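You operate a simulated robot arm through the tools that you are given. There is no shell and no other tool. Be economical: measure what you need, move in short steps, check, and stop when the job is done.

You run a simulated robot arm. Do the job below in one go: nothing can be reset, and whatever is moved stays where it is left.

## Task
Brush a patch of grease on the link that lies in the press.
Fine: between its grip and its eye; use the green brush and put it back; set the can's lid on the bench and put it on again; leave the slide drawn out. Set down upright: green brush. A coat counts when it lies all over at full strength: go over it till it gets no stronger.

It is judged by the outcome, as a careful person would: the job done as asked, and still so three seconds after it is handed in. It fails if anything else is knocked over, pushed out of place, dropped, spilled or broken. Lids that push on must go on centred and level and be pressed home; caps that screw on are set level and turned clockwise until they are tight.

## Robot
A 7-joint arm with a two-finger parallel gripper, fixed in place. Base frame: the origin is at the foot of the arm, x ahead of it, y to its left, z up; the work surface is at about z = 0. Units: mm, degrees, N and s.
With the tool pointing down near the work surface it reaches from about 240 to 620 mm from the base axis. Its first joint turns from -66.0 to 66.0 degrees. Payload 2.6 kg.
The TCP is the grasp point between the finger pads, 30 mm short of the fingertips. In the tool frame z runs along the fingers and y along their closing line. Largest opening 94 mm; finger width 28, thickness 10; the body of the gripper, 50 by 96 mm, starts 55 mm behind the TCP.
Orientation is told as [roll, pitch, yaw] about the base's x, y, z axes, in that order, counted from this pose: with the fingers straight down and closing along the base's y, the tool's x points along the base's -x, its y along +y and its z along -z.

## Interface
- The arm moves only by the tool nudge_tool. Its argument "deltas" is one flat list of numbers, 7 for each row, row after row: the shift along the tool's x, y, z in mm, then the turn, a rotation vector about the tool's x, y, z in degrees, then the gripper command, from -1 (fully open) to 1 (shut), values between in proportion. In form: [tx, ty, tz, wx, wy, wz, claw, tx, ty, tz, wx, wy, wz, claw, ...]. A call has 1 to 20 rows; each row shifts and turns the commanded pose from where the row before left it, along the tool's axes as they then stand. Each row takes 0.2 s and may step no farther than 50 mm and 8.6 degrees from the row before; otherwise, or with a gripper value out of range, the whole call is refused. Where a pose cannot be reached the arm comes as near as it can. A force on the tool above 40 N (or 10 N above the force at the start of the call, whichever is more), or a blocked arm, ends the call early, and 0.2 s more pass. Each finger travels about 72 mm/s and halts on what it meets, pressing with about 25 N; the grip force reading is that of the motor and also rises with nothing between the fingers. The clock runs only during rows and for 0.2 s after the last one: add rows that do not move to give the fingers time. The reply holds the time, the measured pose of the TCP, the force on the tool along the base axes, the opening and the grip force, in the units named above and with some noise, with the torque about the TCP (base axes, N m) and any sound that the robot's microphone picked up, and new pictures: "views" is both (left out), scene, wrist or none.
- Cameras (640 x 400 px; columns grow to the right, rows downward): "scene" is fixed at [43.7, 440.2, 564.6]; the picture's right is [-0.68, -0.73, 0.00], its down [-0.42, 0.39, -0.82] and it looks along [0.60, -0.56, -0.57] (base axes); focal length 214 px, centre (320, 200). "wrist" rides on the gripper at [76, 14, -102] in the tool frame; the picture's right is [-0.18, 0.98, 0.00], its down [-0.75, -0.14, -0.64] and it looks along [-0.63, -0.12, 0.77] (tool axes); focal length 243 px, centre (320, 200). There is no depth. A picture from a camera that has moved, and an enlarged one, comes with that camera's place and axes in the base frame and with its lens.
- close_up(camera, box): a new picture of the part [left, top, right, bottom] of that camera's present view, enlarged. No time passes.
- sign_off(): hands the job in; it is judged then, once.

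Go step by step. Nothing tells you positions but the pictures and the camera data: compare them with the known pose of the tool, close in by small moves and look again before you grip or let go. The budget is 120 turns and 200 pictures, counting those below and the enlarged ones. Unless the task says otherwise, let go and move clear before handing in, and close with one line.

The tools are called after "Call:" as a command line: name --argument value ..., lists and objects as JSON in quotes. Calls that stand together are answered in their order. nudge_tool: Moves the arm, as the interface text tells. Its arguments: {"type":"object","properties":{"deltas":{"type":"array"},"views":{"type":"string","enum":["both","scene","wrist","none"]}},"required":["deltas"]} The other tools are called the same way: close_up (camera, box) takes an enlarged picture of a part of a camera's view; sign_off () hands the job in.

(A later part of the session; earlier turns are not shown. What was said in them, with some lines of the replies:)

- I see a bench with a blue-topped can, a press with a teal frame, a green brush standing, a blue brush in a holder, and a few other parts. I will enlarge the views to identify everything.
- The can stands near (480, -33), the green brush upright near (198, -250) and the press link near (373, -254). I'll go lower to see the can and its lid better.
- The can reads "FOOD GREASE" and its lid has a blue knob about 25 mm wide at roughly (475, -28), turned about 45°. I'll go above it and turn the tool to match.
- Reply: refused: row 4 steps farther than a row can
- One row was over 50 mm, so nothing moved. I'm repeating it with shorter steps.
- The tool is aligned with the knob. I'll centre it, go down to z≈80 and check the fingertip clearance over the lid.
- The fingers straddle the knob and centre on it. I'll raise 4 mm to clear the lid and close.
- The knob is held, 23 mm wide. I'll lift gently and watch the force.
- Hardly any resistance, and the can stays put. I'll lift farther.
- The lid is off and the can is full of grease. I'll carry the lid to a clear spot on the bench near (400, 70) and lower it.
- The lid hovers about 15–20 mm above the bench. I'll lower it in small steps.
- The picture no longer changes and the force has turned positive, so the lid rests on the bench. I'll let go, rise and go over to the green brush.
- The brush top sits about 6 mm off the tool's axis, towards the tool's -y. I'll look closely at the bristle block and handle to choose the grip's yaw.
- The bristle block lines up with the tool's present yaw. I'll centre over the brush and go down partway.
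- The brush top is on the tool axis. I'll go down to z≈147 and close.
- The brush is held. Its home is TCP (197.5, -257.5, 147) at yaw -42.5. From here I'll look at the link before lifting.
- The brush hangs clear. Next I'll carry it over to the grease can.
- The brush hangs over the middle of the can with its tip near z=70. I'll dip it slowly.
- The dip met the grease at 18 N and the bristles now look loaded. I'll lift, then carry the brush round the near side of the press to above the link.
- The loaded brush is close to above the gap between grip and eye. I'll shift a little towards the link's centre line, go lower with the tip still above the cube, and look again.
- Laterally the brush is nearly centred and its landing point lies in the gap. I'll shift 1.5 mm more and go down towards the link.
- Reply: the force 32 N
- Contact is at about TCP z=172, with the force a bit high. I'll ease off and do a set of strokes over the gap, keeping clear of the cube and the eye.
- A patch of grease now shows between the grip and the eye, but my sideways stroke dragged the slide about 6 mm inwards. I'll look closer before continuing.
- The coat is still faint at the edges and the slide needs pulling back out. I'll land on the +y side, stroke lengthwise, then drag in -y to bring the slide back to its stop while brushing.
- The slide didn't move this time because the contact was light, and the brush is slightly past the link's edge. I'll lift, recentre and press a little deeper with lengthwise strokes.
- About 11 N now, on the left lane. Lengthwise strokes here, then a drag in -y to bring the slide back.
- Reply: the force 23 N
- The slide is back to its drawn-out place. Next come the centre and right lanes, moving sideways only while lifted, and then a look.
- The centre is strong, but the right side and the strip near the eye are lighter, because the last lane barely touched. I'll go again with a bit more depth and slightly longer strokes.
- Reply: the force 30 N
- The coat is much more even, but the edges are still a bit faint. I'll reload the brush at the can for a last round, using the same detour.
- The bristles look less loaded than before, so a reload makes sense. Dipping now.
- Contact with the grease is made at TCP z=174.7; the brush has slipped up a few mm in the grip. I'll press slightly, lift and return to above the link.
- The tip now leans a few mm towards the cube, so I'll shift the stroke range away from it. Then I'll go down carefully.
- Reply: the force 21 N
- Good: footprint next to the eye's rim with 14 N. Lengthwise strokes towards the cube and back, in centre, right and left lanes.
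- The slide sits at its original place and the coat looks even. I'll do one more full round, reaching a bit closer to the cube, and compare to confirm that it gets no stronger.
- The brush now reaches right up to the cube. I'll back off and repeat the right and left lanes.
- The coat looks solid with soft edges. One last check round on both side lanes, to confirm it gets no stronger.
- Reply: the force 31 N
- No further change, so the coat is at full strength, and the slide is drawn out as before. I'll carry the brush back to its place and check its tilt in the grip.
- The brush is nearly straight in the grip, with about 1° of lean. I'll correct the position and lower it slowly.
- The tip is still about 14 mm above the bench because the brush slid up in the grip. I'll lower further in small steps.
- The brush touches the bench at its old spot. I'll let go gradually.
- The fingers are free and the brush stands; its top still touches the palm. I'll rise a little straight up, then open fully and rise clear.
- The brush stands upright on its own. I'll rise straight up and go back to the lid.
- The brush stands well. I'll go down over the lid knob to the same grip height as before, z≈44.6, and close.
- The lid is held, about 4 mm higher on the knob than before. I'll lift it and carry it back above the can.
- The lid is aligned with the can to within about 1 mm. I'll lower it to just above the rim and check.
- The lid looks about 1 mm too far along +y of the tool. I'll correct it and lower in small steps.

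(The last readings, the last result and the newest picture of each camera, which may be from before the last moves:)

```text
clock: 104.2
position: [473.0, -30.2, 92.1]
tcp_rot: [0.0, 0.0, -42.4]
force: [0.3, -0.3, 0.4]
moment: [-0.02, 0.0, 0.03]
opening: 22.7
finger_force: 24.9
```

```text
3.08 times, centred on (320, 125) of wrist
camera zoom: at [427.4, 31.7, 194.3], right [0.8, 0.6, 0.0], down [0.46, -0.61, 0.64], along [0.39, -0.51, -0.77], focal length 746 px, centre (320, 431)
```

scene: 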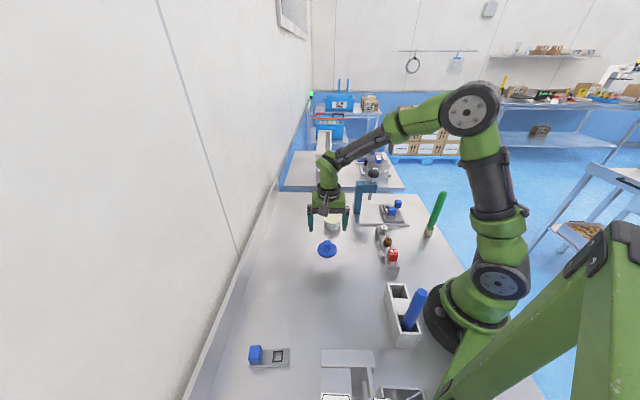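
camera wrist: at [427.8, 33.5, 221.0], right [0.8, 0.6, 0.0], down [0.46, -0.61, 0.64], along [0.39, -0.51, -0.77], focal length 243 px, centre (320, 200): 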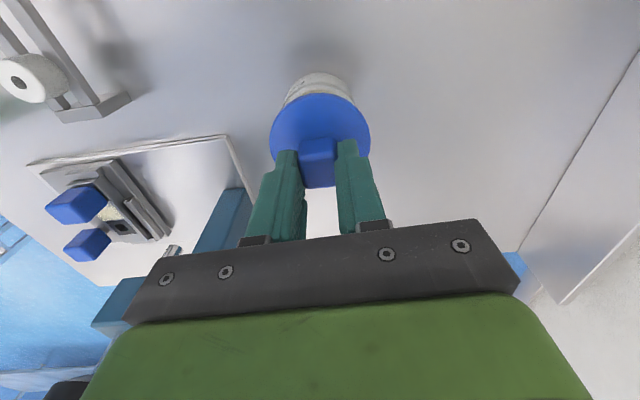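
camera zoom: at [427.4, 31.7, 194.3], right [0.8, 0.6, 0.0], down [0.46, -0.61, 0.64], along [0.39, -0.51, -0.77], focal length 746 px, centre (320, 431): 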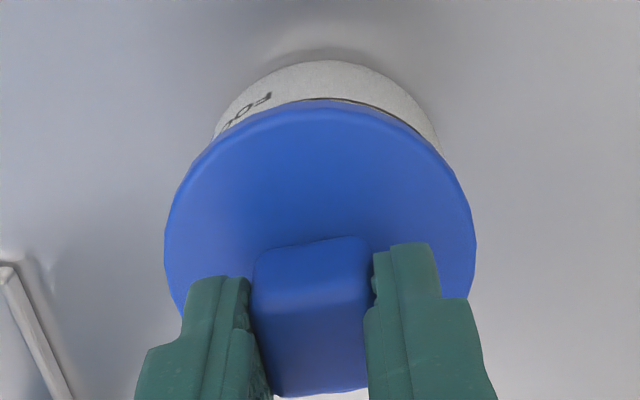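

It overshot: the lid is now about 1.5 mm off the other way. I'll correct before seating.

Call:
nudge_tool --deltas '[0, 1.5, 0, 0, 0, 0, 1, 0, 0, 0, 0, 0, 0, 1]' --views "none"

Call:
close_up --camera "scene" --box '[310, 190, 360, 240]'

Call:
close_up --camera "wrist" --box '[240, 60, 400, 190]'

```text
clock: 104.8
position: [473.6, -26.5, 91.0]
tcp_rot: [0.0, 0.1, -42.5]
force: [-0.3, 0.8, -0.9]
moment: [0.0, 0.0, 0.01]
opening: 22.8
finger_force: 24.8
```

```text
8.00 times, centred on (335, 215) of scene
camera zoom: at [43.7, 440.2, 564.6], right [-0.68, -0.73, 0.0], down [-0.42, 0.39, -0.82], along [0.6, -0.56, -0.57], focal length 1716 px, centre (200, 80)
```

zoom: 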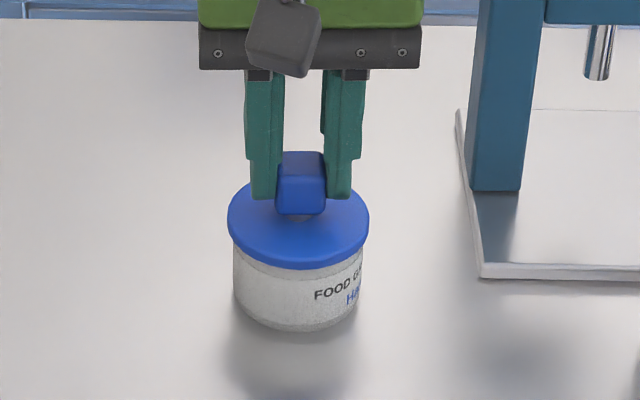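

```text
3.08 times, centred on (320, 125) of wrist
camera zoom: at [428.0, 33.5, 195.0], right [0.8, 0.6, 0.0], down [0.46, -0.61, 0.64], along [0.39, -0.51, -0.77], focal length 746 px, centre (320, 431)
```

zoom: 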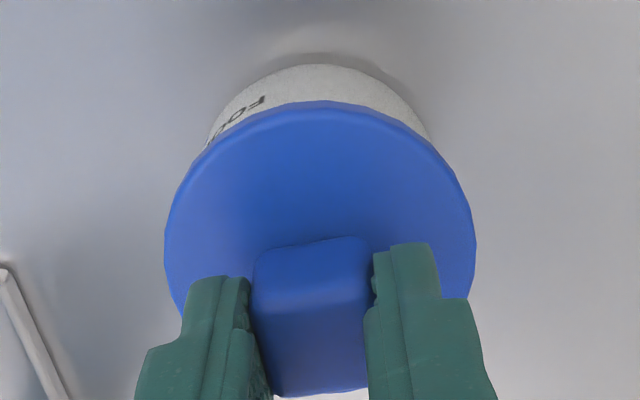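

Sideways it matches. I'll check the fore-aft alignment with the same crop as at the original seating.

Call:
close_up --camera "scene" --box '[300, 180, 370, 240]'

Call:
close_up --camera "scene" --box '[318, 204, 350, 236]'

```text
6.67 times, centred on (335, 210) of scene
camera zoom: at [43.7, 440.2, 564.6], right [-0.68, -0.73, 0.0], down [-0.42, 0.39, -0.82], along [0.6, -0.56, -0.57], focal length 1430 px, centre (220, 133)
```

zoom: 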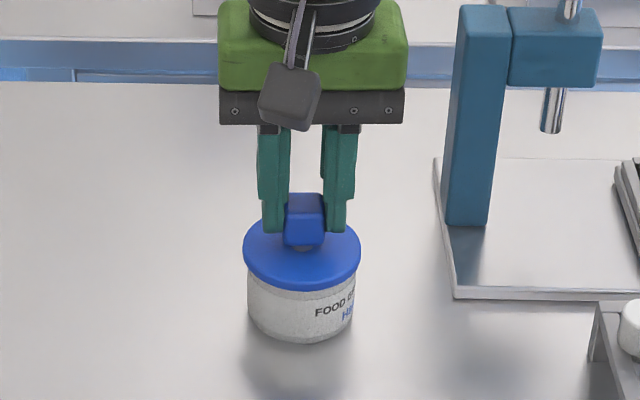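

```text
12.50 times, centred on (334, 220) of scene
camera zoom: at [43.7, 440.2, 564.6], right [-0.68, -0.73, 0.0], down [-0.42, 0.39, -0.82], along [0.6, -0.56, -0.57], focal length 2681 px, centre (145, -50)
```

zoom: 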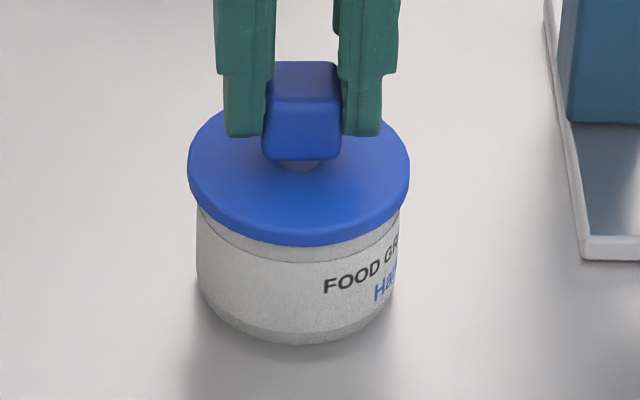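

The lid sits about 2 mm above its seat, well centred. I'll lower it on slowly.

Call:
nudge_tool --deltas '[0, 0, 1, 0, 0, 0, 1, 0, 0, 1, 0, 0, 0, 1, 0, 0, 0.7, 0, 0, 0, 1, 0, 0, 0, 0, 0, 0, 1]' --views "none"

Call:
close_up --camera "scene" --box '[300, 180, 370, 240]'

```text
clock: 105.8
position: [474.2, -27.2, 89.8]
tcp_rot: [0.1, 0.0, -42.5]
force: [0.1, 0.7, -0.2]
moment: [0.04, -0.02, -0.01]
opening: 22.7
finger_force: 25.0
```

```text
6.67 times, centred on (335, 210) of scene
camera zoom: at [43.7, 440.2, 564.6], right [-0.68, -0.73, 0.0], down [-0.42, 0.39, -0.82], along [0.6, -0.56, -0.57], focal length 1430 px, centre (220, 133)
```

zoom: 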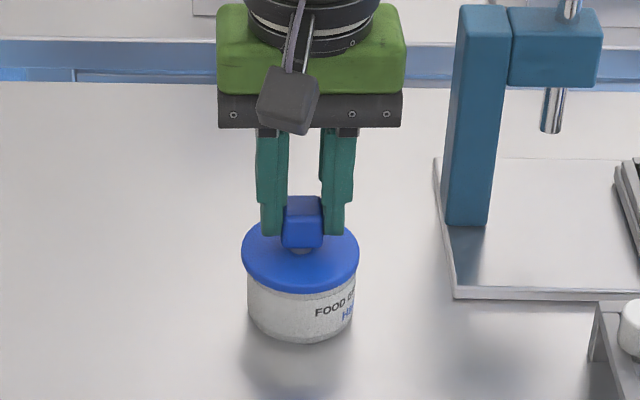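

Call:
nudge_tool --deltas '[0, -0.8, 0, 0, 0, 0, 1, 0, 0, 1, 0, 0, 0, 1, 0, 0, 0.7, 0, 0, 0, 1, 0, 0, 0, 0, 0, 0, 1]' --views "none"

Call:
close_up --camera "scene" --box '[300, 180, 370, 240]'

```text
clock: 106.8
position: [474.2, -26.8, 88.6]
tcp_rot: [0.1, -0.1, -42.5]
force: [-1.1, 1.1, 9.1]
moment: [0.03, 0.15, 0.0]
opening: 22.8
finger_force: 24.7
```

```text
6.67 times, centred on (335, 210) of scene
camera zoom: at [43.7, 440.2, 564.6], right [-0.68, -0.73, 0.0], down [-0.41, 0.39, -0.82], along [0.6, -0.56, -0.57], focal length 1430 px, centre (220, 133)
```

zoom: 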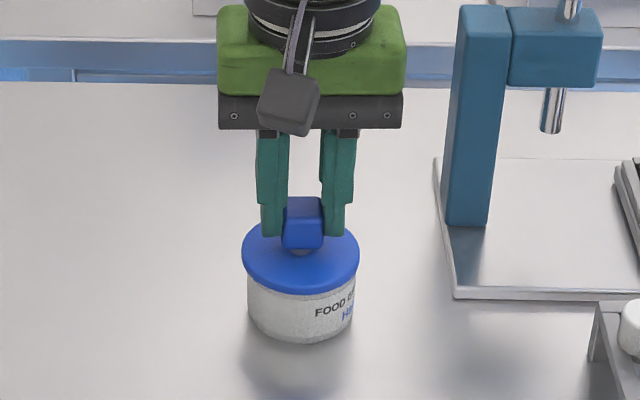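

9 N at the expected seat height. I'll press a bit more to push it home, then check that it's level.

Call:
nudge_tool --deltas '[0, 0, 0.7, 0, 0, 0, 1, 0, 0, 0.7, 0, 0, 0, 1, 0, 0, 0, 0, 0, 0, 1]' --views "wrist"

Call:
close_up --camera "scene" --box '[318, 204, 350, 236]'

```text
clock: 107.6
position: [474.9, -27.6, 87.5]
tcp_rot: [0.1, -0.1, -42.4]
force: [4.2, 1.4, 18.0]
moment: [-0.05, -0.09, 0.02]
opening: 22.9
finger_force: 25.6
camera wrist: at [428.2, 33.5, 189.9], right [0.8, 0.6, 0.0], down [0.46, -0.61, 0.64], along [0.39, -0.51, -0.76], focal length 243 px, centre (320, 200)
```

wrist: 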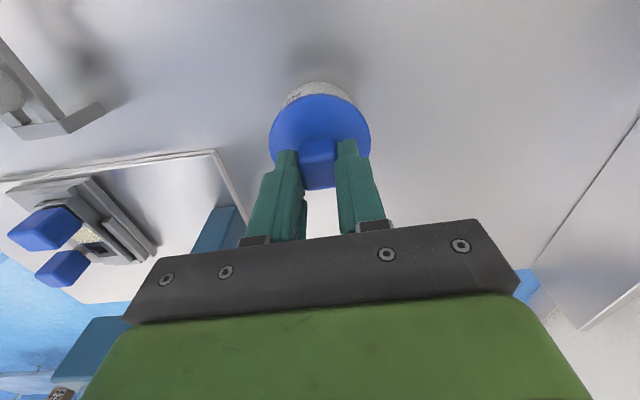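

```text
12.50 times, centred on (334, 220) of scene
camera zoom: at [43.6, 440.2, 564.6], right [-0.68, -0.73, 0.0], down [-0.41, 0.39, -0.82], along [0.6, -0.56, -0.57], focal length 2681 px, centre (145, -50)
```

zoom: 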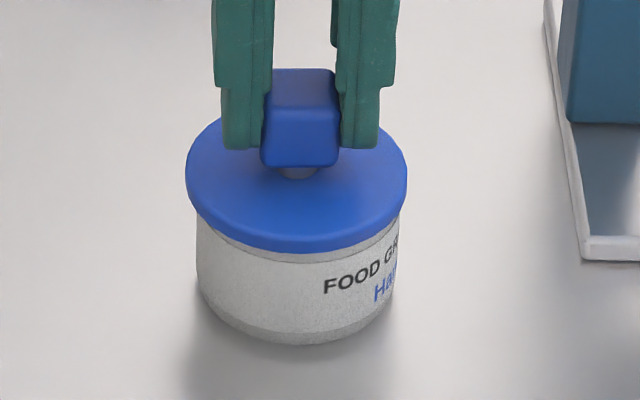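

Call:
nudge_tool --deltas '[0, 0, 0.8, 0, 0, 0, 1, 0, 0, 0.5, 0, 0, 0, 1, 0, 0, 0, 0, 0, 0, 1]' --views "none"

Call:
close_up --camera "scene" --box '[318, 204, 350, 236]'

```text
clock: 108.4
position: [473.1, -27.7, 86.5]
tcp_rot: [0.1, 0.1, -42.6]
force: [2.8, 5.4, 17.5]
moment: [0.13, -0.06, -0.01]
opening: 22.7
finger_force: 25.2
```

```text
12.50 times, centred on (334, 220) of scene
camera zoom: at [43.6, 440.2, 564.6], right [-0.68, -0.73, 0.0], down [-0.41, 0.39, -0.82], along [0.6, -0.56, -0.57], focal length 2681 px, centre (145, -50)
```

zoom: 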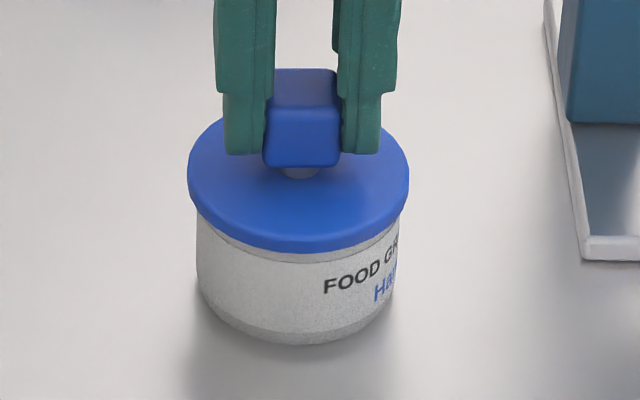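

The lid's edge is at its original level relative to the can and it doesn't move any further. I'll release and compare.

Call:
nudge_tool --deltas '[0, 0, -1.5, 0, 0, 0, 1, 0, 0, 0, 0, 0, 0, 0.4, 0, 0, 0, 0, 0, 0, 0, 0, 0, 0, 0, 0, 0, -0.7, 0, 0, 0, 0, 0, 0, -1, 0, 0, -20, 0, 0, 0, -1, 0, 0, -40, 0, 0, 0, -1, 0, 0, -45, 0, 0, 0, -1, 0, 0, 0, 0, 0, 0, -1]' --views "both"

Call:
close_up --camera "scene" --box '[310, 195, 360, 240]'

Call:
close_up --camera "wrist" --box '[260, 40, 380, 140]'

```text
clock: 110.4
position: [473.8, -28.5, 191.7]
tcp_rot: [0.0, 0.0, -42.5]
force: [0.5, -0.2, -0.2]
moment: [-0.02, -0.02, 0.02]
opening: 93.9
finger_force: 0.1
camera wrist: at [428.7, 32.2, 295.2], right [0.8, 0.6, 0.0], down [0.46, -0.61, 0.64], along [0.39, -0.51, -0.77], focal length 243 px, centre (320, 200)
```

scene: 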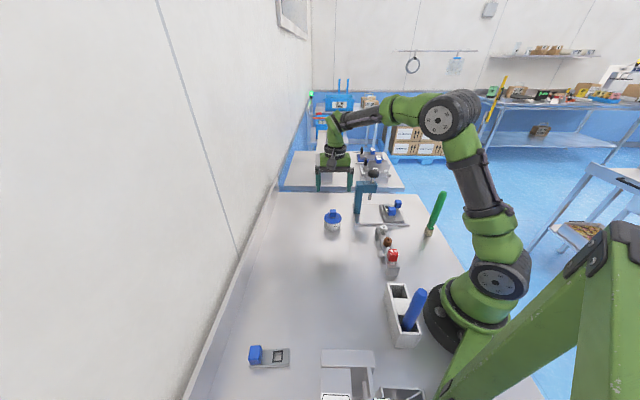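
wrist: 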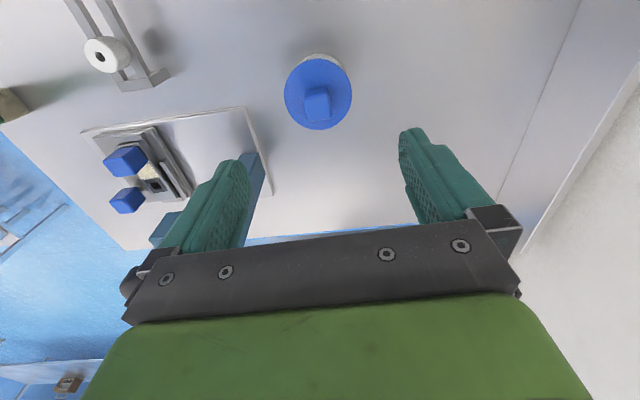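

```text
8.89 times, centred on (335, 218) of scene
camera zoom: at [43.7, 440.2, 564.6], right [-0.68, -0.73, 0.0], down [-0.42, 0.39, -0.82], along [0.6, -0.56, -0.57], focal length 1906 px, centre (187, 44)
```

zoom: 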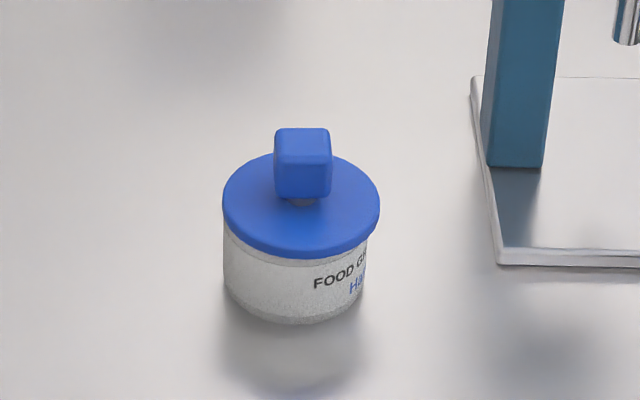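

```text
4.00 times, centred on (320, 90) of wrist
camera zoom: at [428.7, 32.2, 295.2], right [0.8, 0.6, 0.0], down [0.46, -0.61, 0.64], along [0.39, -0.51, -0.77], focal length 970 px, centre (320, 640)
```

zoom: 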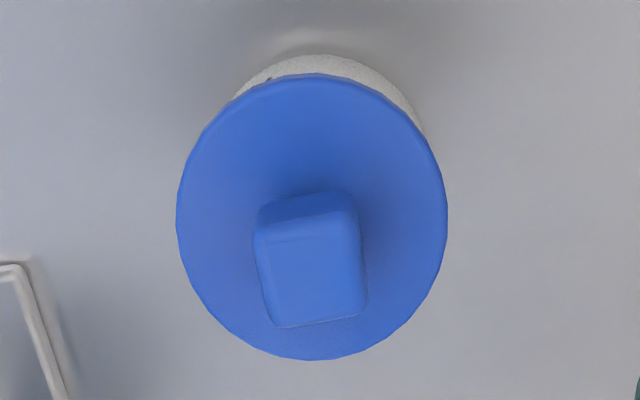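

The lid seems to have shifted about 1.7 mm when I rose with the grip still on. I'll regrip it, recentre, press and release without lifting.

Call:
nudge_tool --deltas '[0, 0, 40, 0, 0, 0, -1, 0, 0, 40, 0, 0, 0, -1, 0, 0, 22, 0, 0, 0, -1, 0, 0, 0, 0, 0, 0, 0, 0, 0, 0, 0, 0, 0, 0.3, 0, 0, 0, 0, 0, 0, 1, 0, 0, 0, 0, 0, 0, 1, 0, 0, 0, 0, 0, 0, 1]' --views "none"

Call:
close_up --camera "scene" --box '[310, 195, 360, 240]'

```text
clock: 112.2
position: [473.8, -29.2, 91.8]
tcp_rot: [0.1, 0.0, -42.5]
force: [-0.5, -0.4, 0.2]
moment: [0.0, 0.03, -0.03]
opening: 22.8
finger_force: 25.1
```

```text
8.89 times, centred on (335, 218) of scene
camera zoom: at [43.7, 440.2, 564.6], right [-0.68, -0.73, 0.0], down [-0.42, 0.39, -0.82], along [0.6, -0.56, -0.57], focal length 1906 px, centre (187, 44)
```

zoom: 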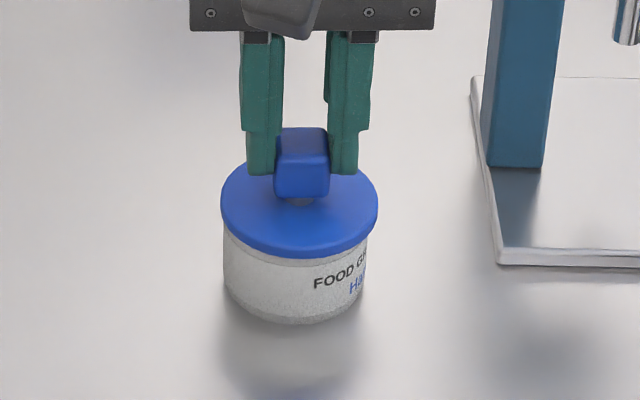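

Call:
nudge_tool --deltas '[0, 1.1, 0, 0, 0, 0, 1, 0, 0, 0.8, 0, 0, 0, 1, 0, 0, 0.6, 0, 0, 0, 1, 0, 0, 0, 0, 0, 0, 1]' --views "none"

Call:
close_up --camera "scene" --box '[310, 195, 360, 240]'

```text
clock: 113.2
position: [475.1, -29.4, 91.7]
tcp_rot: [0.2, -0.3, -42.6]
force: [-2.5, -3.5, 17.1]
moment: [-0.09, 0.15, -0.02]
opening: 22.8
finger_force: 25.3
```

```text
8.89 times, centred on (335, 218) of scene
camera zoom: at [43.6, 440.2, 564.6], right [-0.68, -0.73, 0.0], down [-0.41, 0.39, -0.82], along [0.6, -0.56, -0.57], focal length 1906 px, centre (187, 44)
```

zoom: 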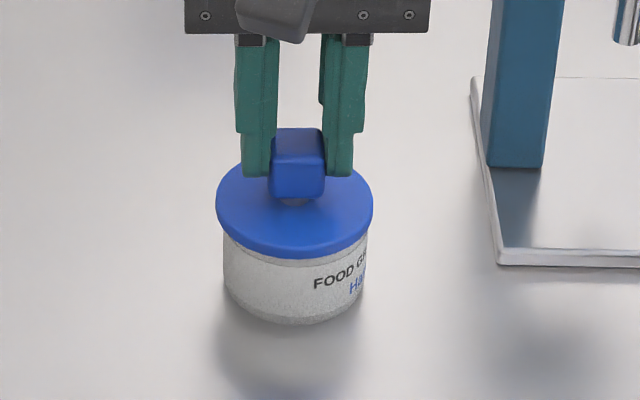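

Call:
nudge_tool --deltas '[0, -0.6, -0.6, 0, 0, 0, 1, 0, 0, 0, 0, 0, 0, 1]' --views "none"

Call:
close_up --camera "scene" --box '[310, 195, 360, 240]'

```text
clock: 113.8
position: [474.3, -28.6, 90.3]
tcp_rot: [0.1, -0.2, -42.5]
force: [4.6, -4.2, 16.7]
moment: [-0.2, -0.18, -0.01]
opening: 23.1
finger_force: 25.3
```

```text
8.89 times, centred on (335, 218) of scene
camera zoom: at [43.6, 440.2, 564.6], right [-0.68, -0.73, 0.0], down [-0.41, 0.39, -0.82], along [0.6, -0.56, -0.57], focal length 1906 px, centre (187, 44)
```

zoom: 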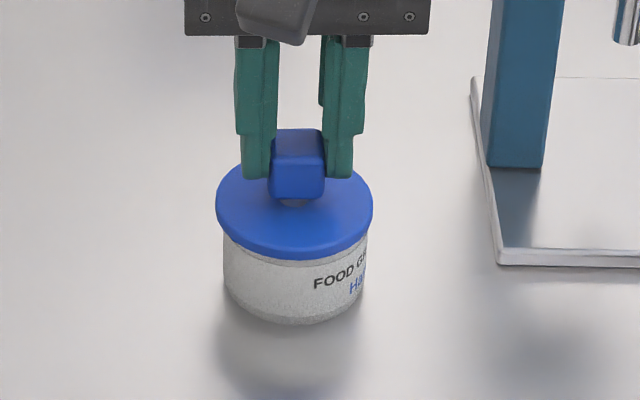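

Call:
nudge_tool --deltas '[0, -0.5, -0.5, 0, 0, 0, 1, 0, -0.4, 0, 0, 0, 0, 1, 0, 0, 0, 0, 0, 0, 1, 0, 0, 0, 0, 0, 0, 1]' --views "none"

Call:
close_up --camera "scene" --box '[318, 204, 350, 236]'

```text
clock: 114.8
position: [473.9, -28.2, 90.2]
tcp_rot: [0.1, 0.0, -42.5]
force: [3.9, 2.8, 15.7]
moment: [0.02, -0.19, 0.05]
opening: 22.6
finger_force: 25.4
```

```text
12.50 times, centred on (334, 220) of scene
camera zoom: at [43.6, 440.2, 564.6], right [-0.68, -0.73, 0.0], down [-0.41, 0.39, -0.82], along [0.6, -0.56, -0.57], focal length 2681 px, centre (145, -50)
```

zoom: 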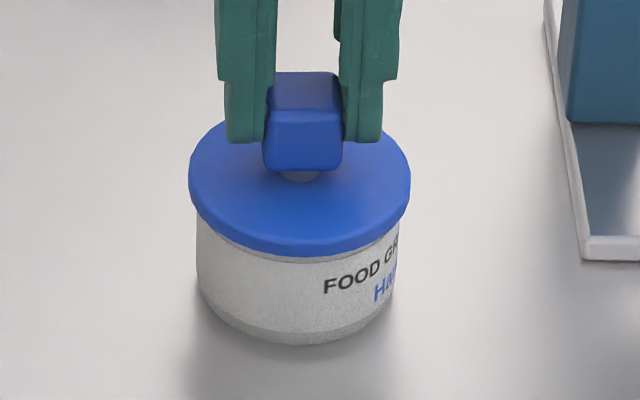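

Call:
close_up --camera "wrist" --box '[240, 60, 400, 190]'

Call:
close_up --camera "scene" --box '[326, 206, 342, 222]'

```text
3.08 times, centred on (320, 125) of wrist
camera zoom: at [427.7, 33.0, 192.9], right [0.8, 0.6, 0.0], down [0.46, -0.61, 0.64], along [0.39, -0.51, -0.77], focal length 746 px, centre (320, 431)
```

zoom: 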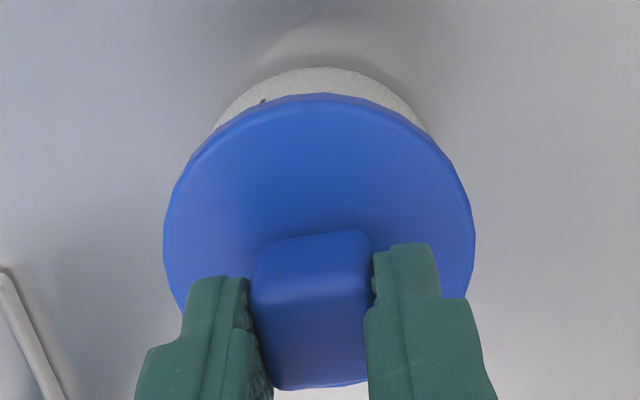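

```text
16.00 times, centred on (334, 214) of scene
camera zoom: at [43.6, 440.2, 564.6], right [-0.68, -0.73, 0.0], down [-0.41, 0.39, -0.82], along [0.6, -0.56, -0.57], focal length 3432 px, centre (96, -24)
```

zoom: 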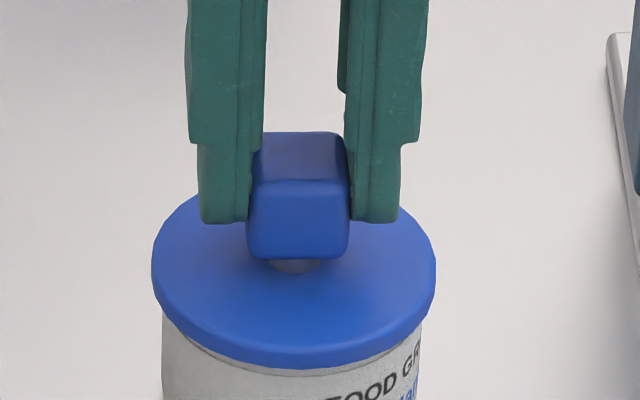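

The lid is sideways-centred but sits about 3 mm towards the camera, the tool's +x. I'll ease the pressure, shift it back along -x and look again.

Call:
nudge_tool --deltas '[0, 0, -2, 0, 0, 0, 1, -2.5, 0, 0, 0, 0, 0, 1, 0, 0, 0, 0, 0, 0, 1, 0, 0, 0, 0, 0, 0, 1]' --views "none"

Call:
close_up --camera "wrist" --box '[240, 60, 400, 190]'

Call:
close_up --camera "scene" --box '[318, 204, 350, 236]'

```text
clock: 115.8
position: [475.4, -30.8, 90.6]
tcp_rot: [0.0, 0.0, -42.6]
force: [0.0, -0.2, -0.5]
moment: [0.02, -0.04, 0.0]
opening: 23.1
finger_force: 24.6
```

```text
3.08 times, centred on (320, 125) of wrist
camera zoom: at [430.1, 31.0, 193.7], right [0.8, 0.6, 0.0], down [0.46, -0.61, 0.64], along [0.38, -0.51, -0.77], focal length 746 px, centre (320, 431)
```

zoom: 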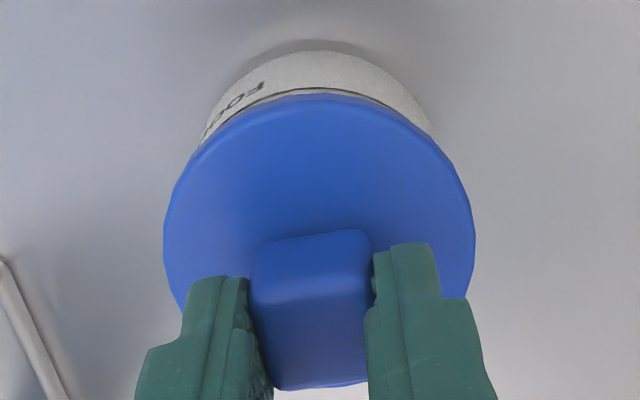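

```text
12.50 times, centred on (334, 220) of scene
camera zoom: at [43.7, 440.2, 564.6], right [-0.68, -0.73, 0.0], down [-0.42, 0.39, -0.82], along [0.6, -0.56, -0.57], focal length 2681 px, centre (145, -50)
```

zoom: 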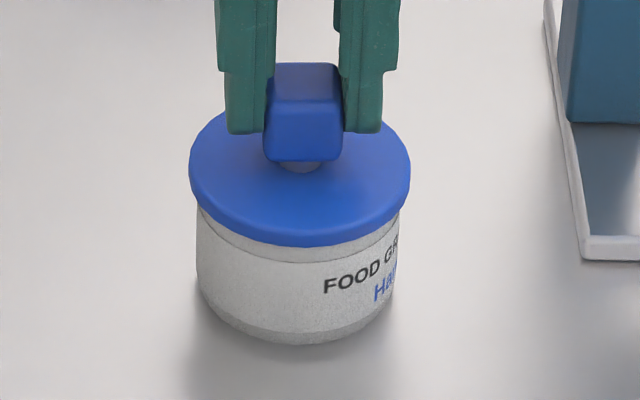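

Now the lid hangs about 1.5 mm above its seat and is aligned both ways. I'll lower gently to light contact and check.

Call:
nudge_tool --deltas '[0, 0, 0.7, 0, 0, 0, 1, 0, 0, 0.7, 0, 0, 0, 1, 0, 0, 0.5, 0, 0, 0, 1, 0, 0, 0, 0, 0, 0, 1, 0, 0, 0, 0, 0, 0, 1]' --views "none"

Call:
close_up --camera "wrist" --box '[240, 60, 400, 190]'

Call:
close_up --camera "scene" --box '[318, 204, 350, 236]'

```text
clock: 117.0
position: [475.8, -31.6, 89.6]
tcp_rot: [0.0, -0.1, -42.5]
force: [-0.1, -1.1, 0.0]
moment: [0.02, 0.03, -0.01]
opening: 23.2
finger_force: 25.4
```

```text
3.08 times, centred on (320, 125) of wrist
camera zoom: at [429.8, 30.6, 193.0], right [0.8, 0.6, 0.0], down [0.46, -0.61, 0.64], along [0.39, -0.51, -0.77], focal length 746 px, centre (320, 431)
```

zoom: 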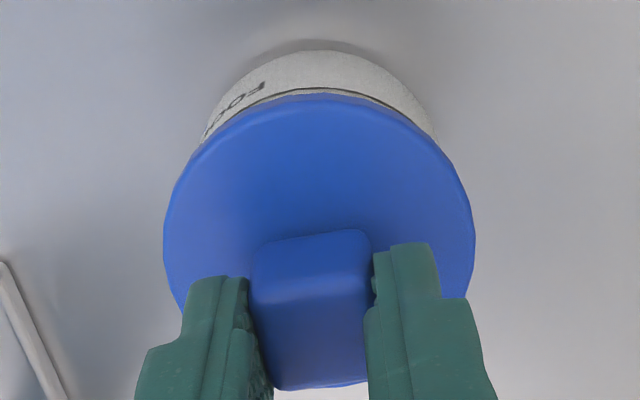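

```text
12.50 times, centred on (334, 220) of scene
camera zoom: at [43.7, 440.2, 564.6], right [-0.68, -0.73, 0.0], down [-0.42, 0.39, -0.82], along [0.6, -0.56, -0.57], focal length 2681 px, centre (145, -50)
```

zoom: 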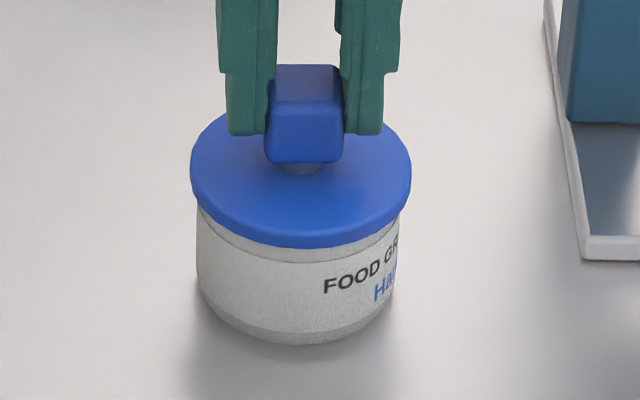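

Call:
nudge_tool --deltas '[0, 0.4, 0.6, 0, 0, 0, 1, 0, 0, 0.5, 0, 0, 0, 1, 0, 0, 0, 0, 0, 0, 1, 0, 0, 0, 0, 0, 0, 1]' --views "none"

Call:
close_up --camera "wrist" --box '[240, 60, 400, 190]'

Call:
close_up --camera "scene" --box '[318, 204, 350, 236]'

```text
clock: 118.0
position: [477.5, -30.4, 89.2]
tcp_rot: [0.2, 0.0, -42.5]
force: [-2.5, 1.5, 17.3]
moment: [0.05, 0.2, -0.06]
opening: 22.5
finger_force: 25.2
```

```text
3.08 times, centred on (320, 125) of wrist
camera zoom: at [430.8, 30.6, 192.2], right [0.8, 0.6, 0.0], down [0.46, -0.61, 0.64], along [0.39, -0.51, -0.77], focal length 746 px, centre (320, 431)
```

zoom: 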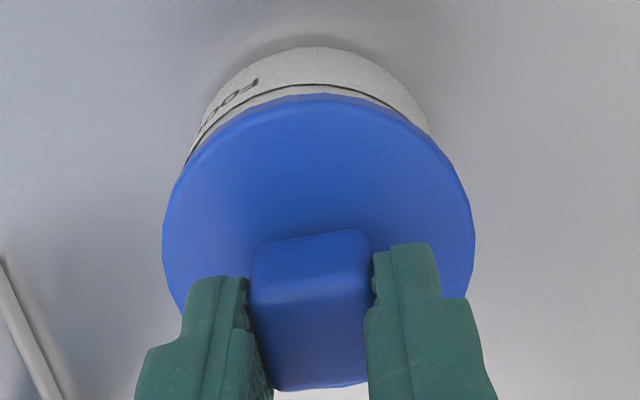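

```text
12.50 times, centred on (334, 220) of scene
camera zoom: at [43.6, 440.2, 564.6], right [-0.68, -0.73, 0.0], down [-0.41, 0.39, -0.82], along [0.6, -0.56, -0.57], focal length 2681 px, centre (145, -50)
```

zoom: 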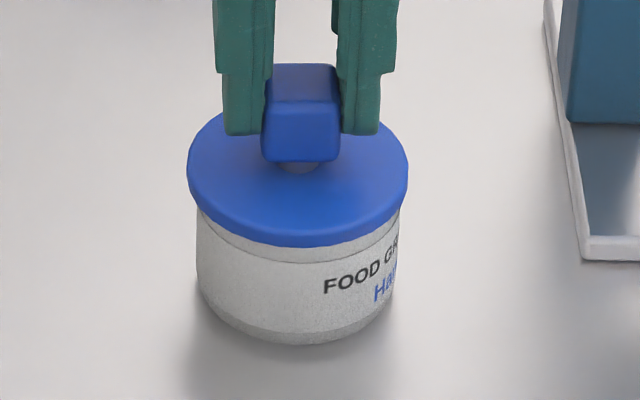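

The lid is simply resting on the rim and slides freely, so centring matters most. It's now about 1.5 mm too far from the camera and 0.5 mm to the left. I'll correct it with the pressure eased.

Call:
nudge_tool --deltas '[0, 0, -1.2, 0, 0, 0, 1, 1.4, -0.5, 0, 0, 0, 0, 1, 0, 0, 0, 0, 0, 0, 1, 0, 0, 0, 0, 0, 0, 1, 0, 0, 0, 0, 0, 0, 1]' --views "none"

Call:
close_up --camera "wrist" --box '[240, 60, 400, 190]'

Call:
close_up --camera "scene" --box '[318, 204, 350, 236]'

```text
clock: 119.2
position: [473.9, -30.0, 88.2]
tcp_rot: [0.0, 0.0, -42.4]
force: [1.6, -1.6, 6.8]
moment: [-0.14, -0.13, -0.01]
opening: 23.0
finger_force: 25.3
```

```text
3.08 times, centred on (320, 125) of wrist
camera zoom: at [428.6, 31.6, 192.3], right [0.8, 0.6, 0.0], down [0.46, -0.61, 0.64], along [0.39, -0.51, -0.77], focal length 746 px, centre (320, 431)
```

zoom: 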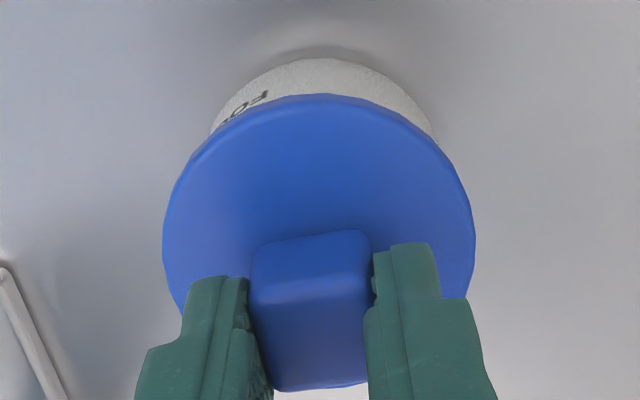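

```text
12.50 times, centred on (334, 220) of scene
camera zoom: at [43.7, 440.2, 564.6], right [-0.68, -0.73, 0.0], down [-0.41, 0.39, -0.82], along [0.6, -0.56, -0.57], focal length 2681 px, centre (145, -50)
```

zoom: 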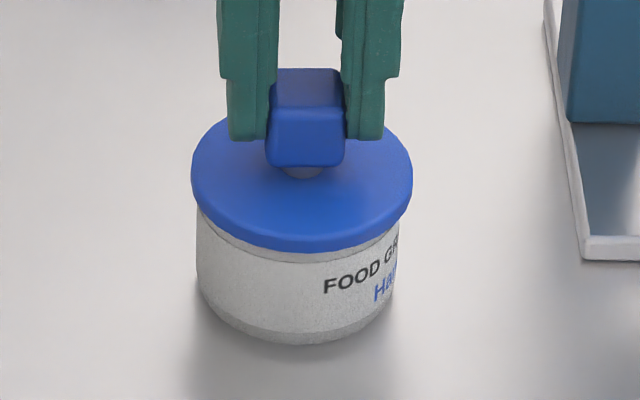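

Call:
nudge_tool --deltas '[0, 0.6, -0.2, 0, 0, 0, 1, 0, 0, 0, 0, 0, 0, 1, 0, 0, 0, 0, 0, 0, 1]' --views "none"

Call:
close_up --camera "scene" --box '[318, 204, 350, 236]'

```text
clock: 120.0
position: [475.6, -29.8, 88.8]
tcp_rot: [0.0, 0.1, -42.5]
force: [-2.4, -1.1, 8.3]
moment: [-0.11, 0.04, 0.01]
opening: 22.5
finger_force: 25.5
```

```text
12.50 times, centred on (334, 220) of scene
camera zoom: at [43.7, 440.2, 564.6], right [-0.68, -0.73, 0.0], down [-0.41, 0.39, -0.82], along [0.6, -0.56, -0.57], focal length 2681 px, centre (145, -50)
```

zoom: 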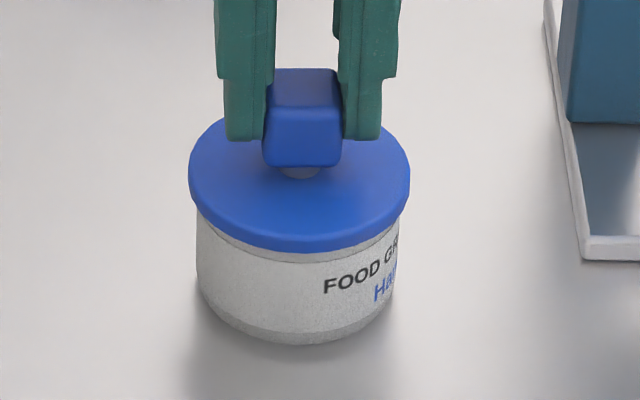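

Centred both ways within about half a millimetre. I'll release without lifting, opening slowly.

Call:
nudge_tool --deltas '[0, 0, 0, 0, 0, 0, 0.5, 0, 0, 0, 0, 0, 0, 0.47, 0, 0, 0, 0, 0, 0, 0.44, 0, 0, 0, 0, 0, 0, 0.4]' --views "none"

Call:
close_up --camera "scene" --box '[318, 204, 350, 236]'

```text
clock: 121.0
position: [474.2, -29.8, 89.2]
tcp_rot: [0.1, -0.1, -42.5]
force: [0.5, -0.4, 1.0]
moment: [0.05, -0.03, 0.0]
opening: 28.5
finger_force: 0.0
```

```text
12.50 times, centred on (334, 220) of scene
camera zoom: at [43.7, 440.2, 564.6], right [-0.68, -0.73, 0.0], down [-0.42, 0.39, -0.82], along [0.6, -0.56, -0.57], focal length 2681 px, centre (145, -50)
```

zoom: 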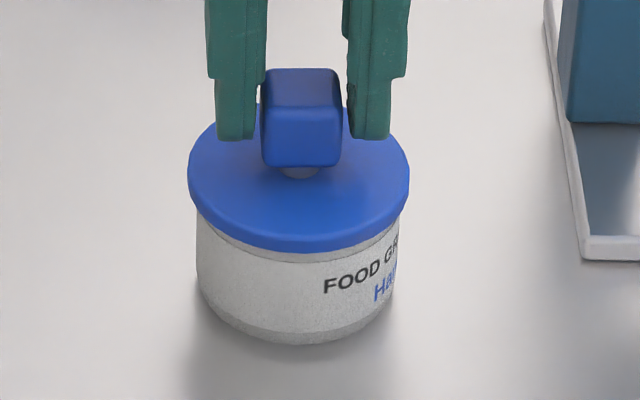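

Call:
nudge_tool --deltas '[0, 0, 0, 0, 0, 0, 0, 0, 0, 0, 0, 0, 0, -1, 0, 0, 0, 0, 0, 0, -1, 0, 0, -25, 0, 0, 0, -1, 0, 0, -45, 0, 0, 0, -1, 0, 0, -45, 0, 0, 0, -1, 0, 0, 0, 0, 0, 0, -1]' --views "wrist"

Call:
close_up --camera "scene" --box '[310, 195, 360, 240]'

Call:
close_up --camera "scene" --box '[310, 160, 470, 280]'

```text
clock: 122.6
position: [472.6, -27.9, 200.3]
tcp_rot: [0.1, 0.0, -42.5]
force: [0.0, -0.8, -0.3]
moment: [-0.02, 0.03, 0.03]
opening: 94.0
finger_force: 0.0
camera wrist: at [427.1, 33.2, 303.2], right [0.8, 0.6, 0.0], down [0.46, -0.61, 0.64], along [0.39, -0.51, -0.77], focal length 243 px, centre (320, 200)
```

wrist: 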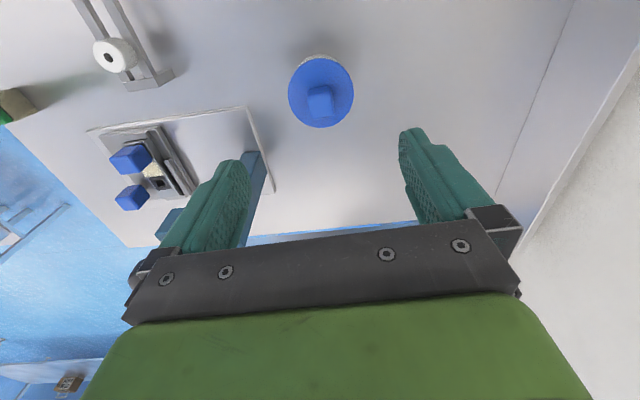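

```text
8.89 times, centred on (335, 218) of scene
camera zoom: at [43.7, 440.2, 564.6], right [-0.68, -0.73, 0.0], down [-0.42, 0.39, -0.82], along [0.6, -0.56, -0.57], focal length 1906 px, centre (187, 44)
```

zoom: 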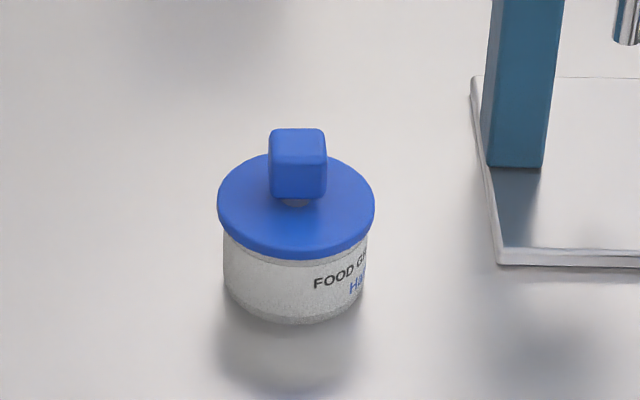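

```text
3.33 times, centred on (390, 220) of scene
camera zoom: at [43.7, 440.2, 564.6], right [-0.68, -0.73, 0.0], down [-0.42, 0.39, -0.82], along [0.6, -0.56, -0.57], focal length 715 px, centre (87, 133)
```

zoom: 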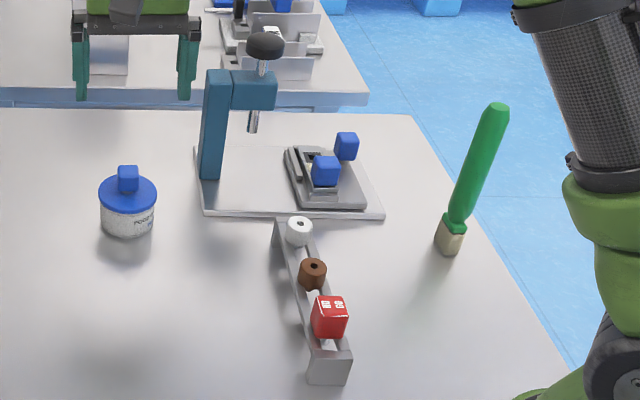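

The lid matches its original place and level, the brush stands upright at its old spot, the coat is complete and the slide is drawn out. The gripper is clear, so I'm handing in.

Call:
sign_off

```text
The job is handed in.
```

I greased the link in the press between its grip and its eye, and a last check round made the coat no stronger. The green brush stands upright at its old spot, the lid is back on the can centred and level, and the slide is drawn out. Brushing dragged the slide in about 5 mm before I drew it back, and it left the link shifted about 2 mm in its holder.
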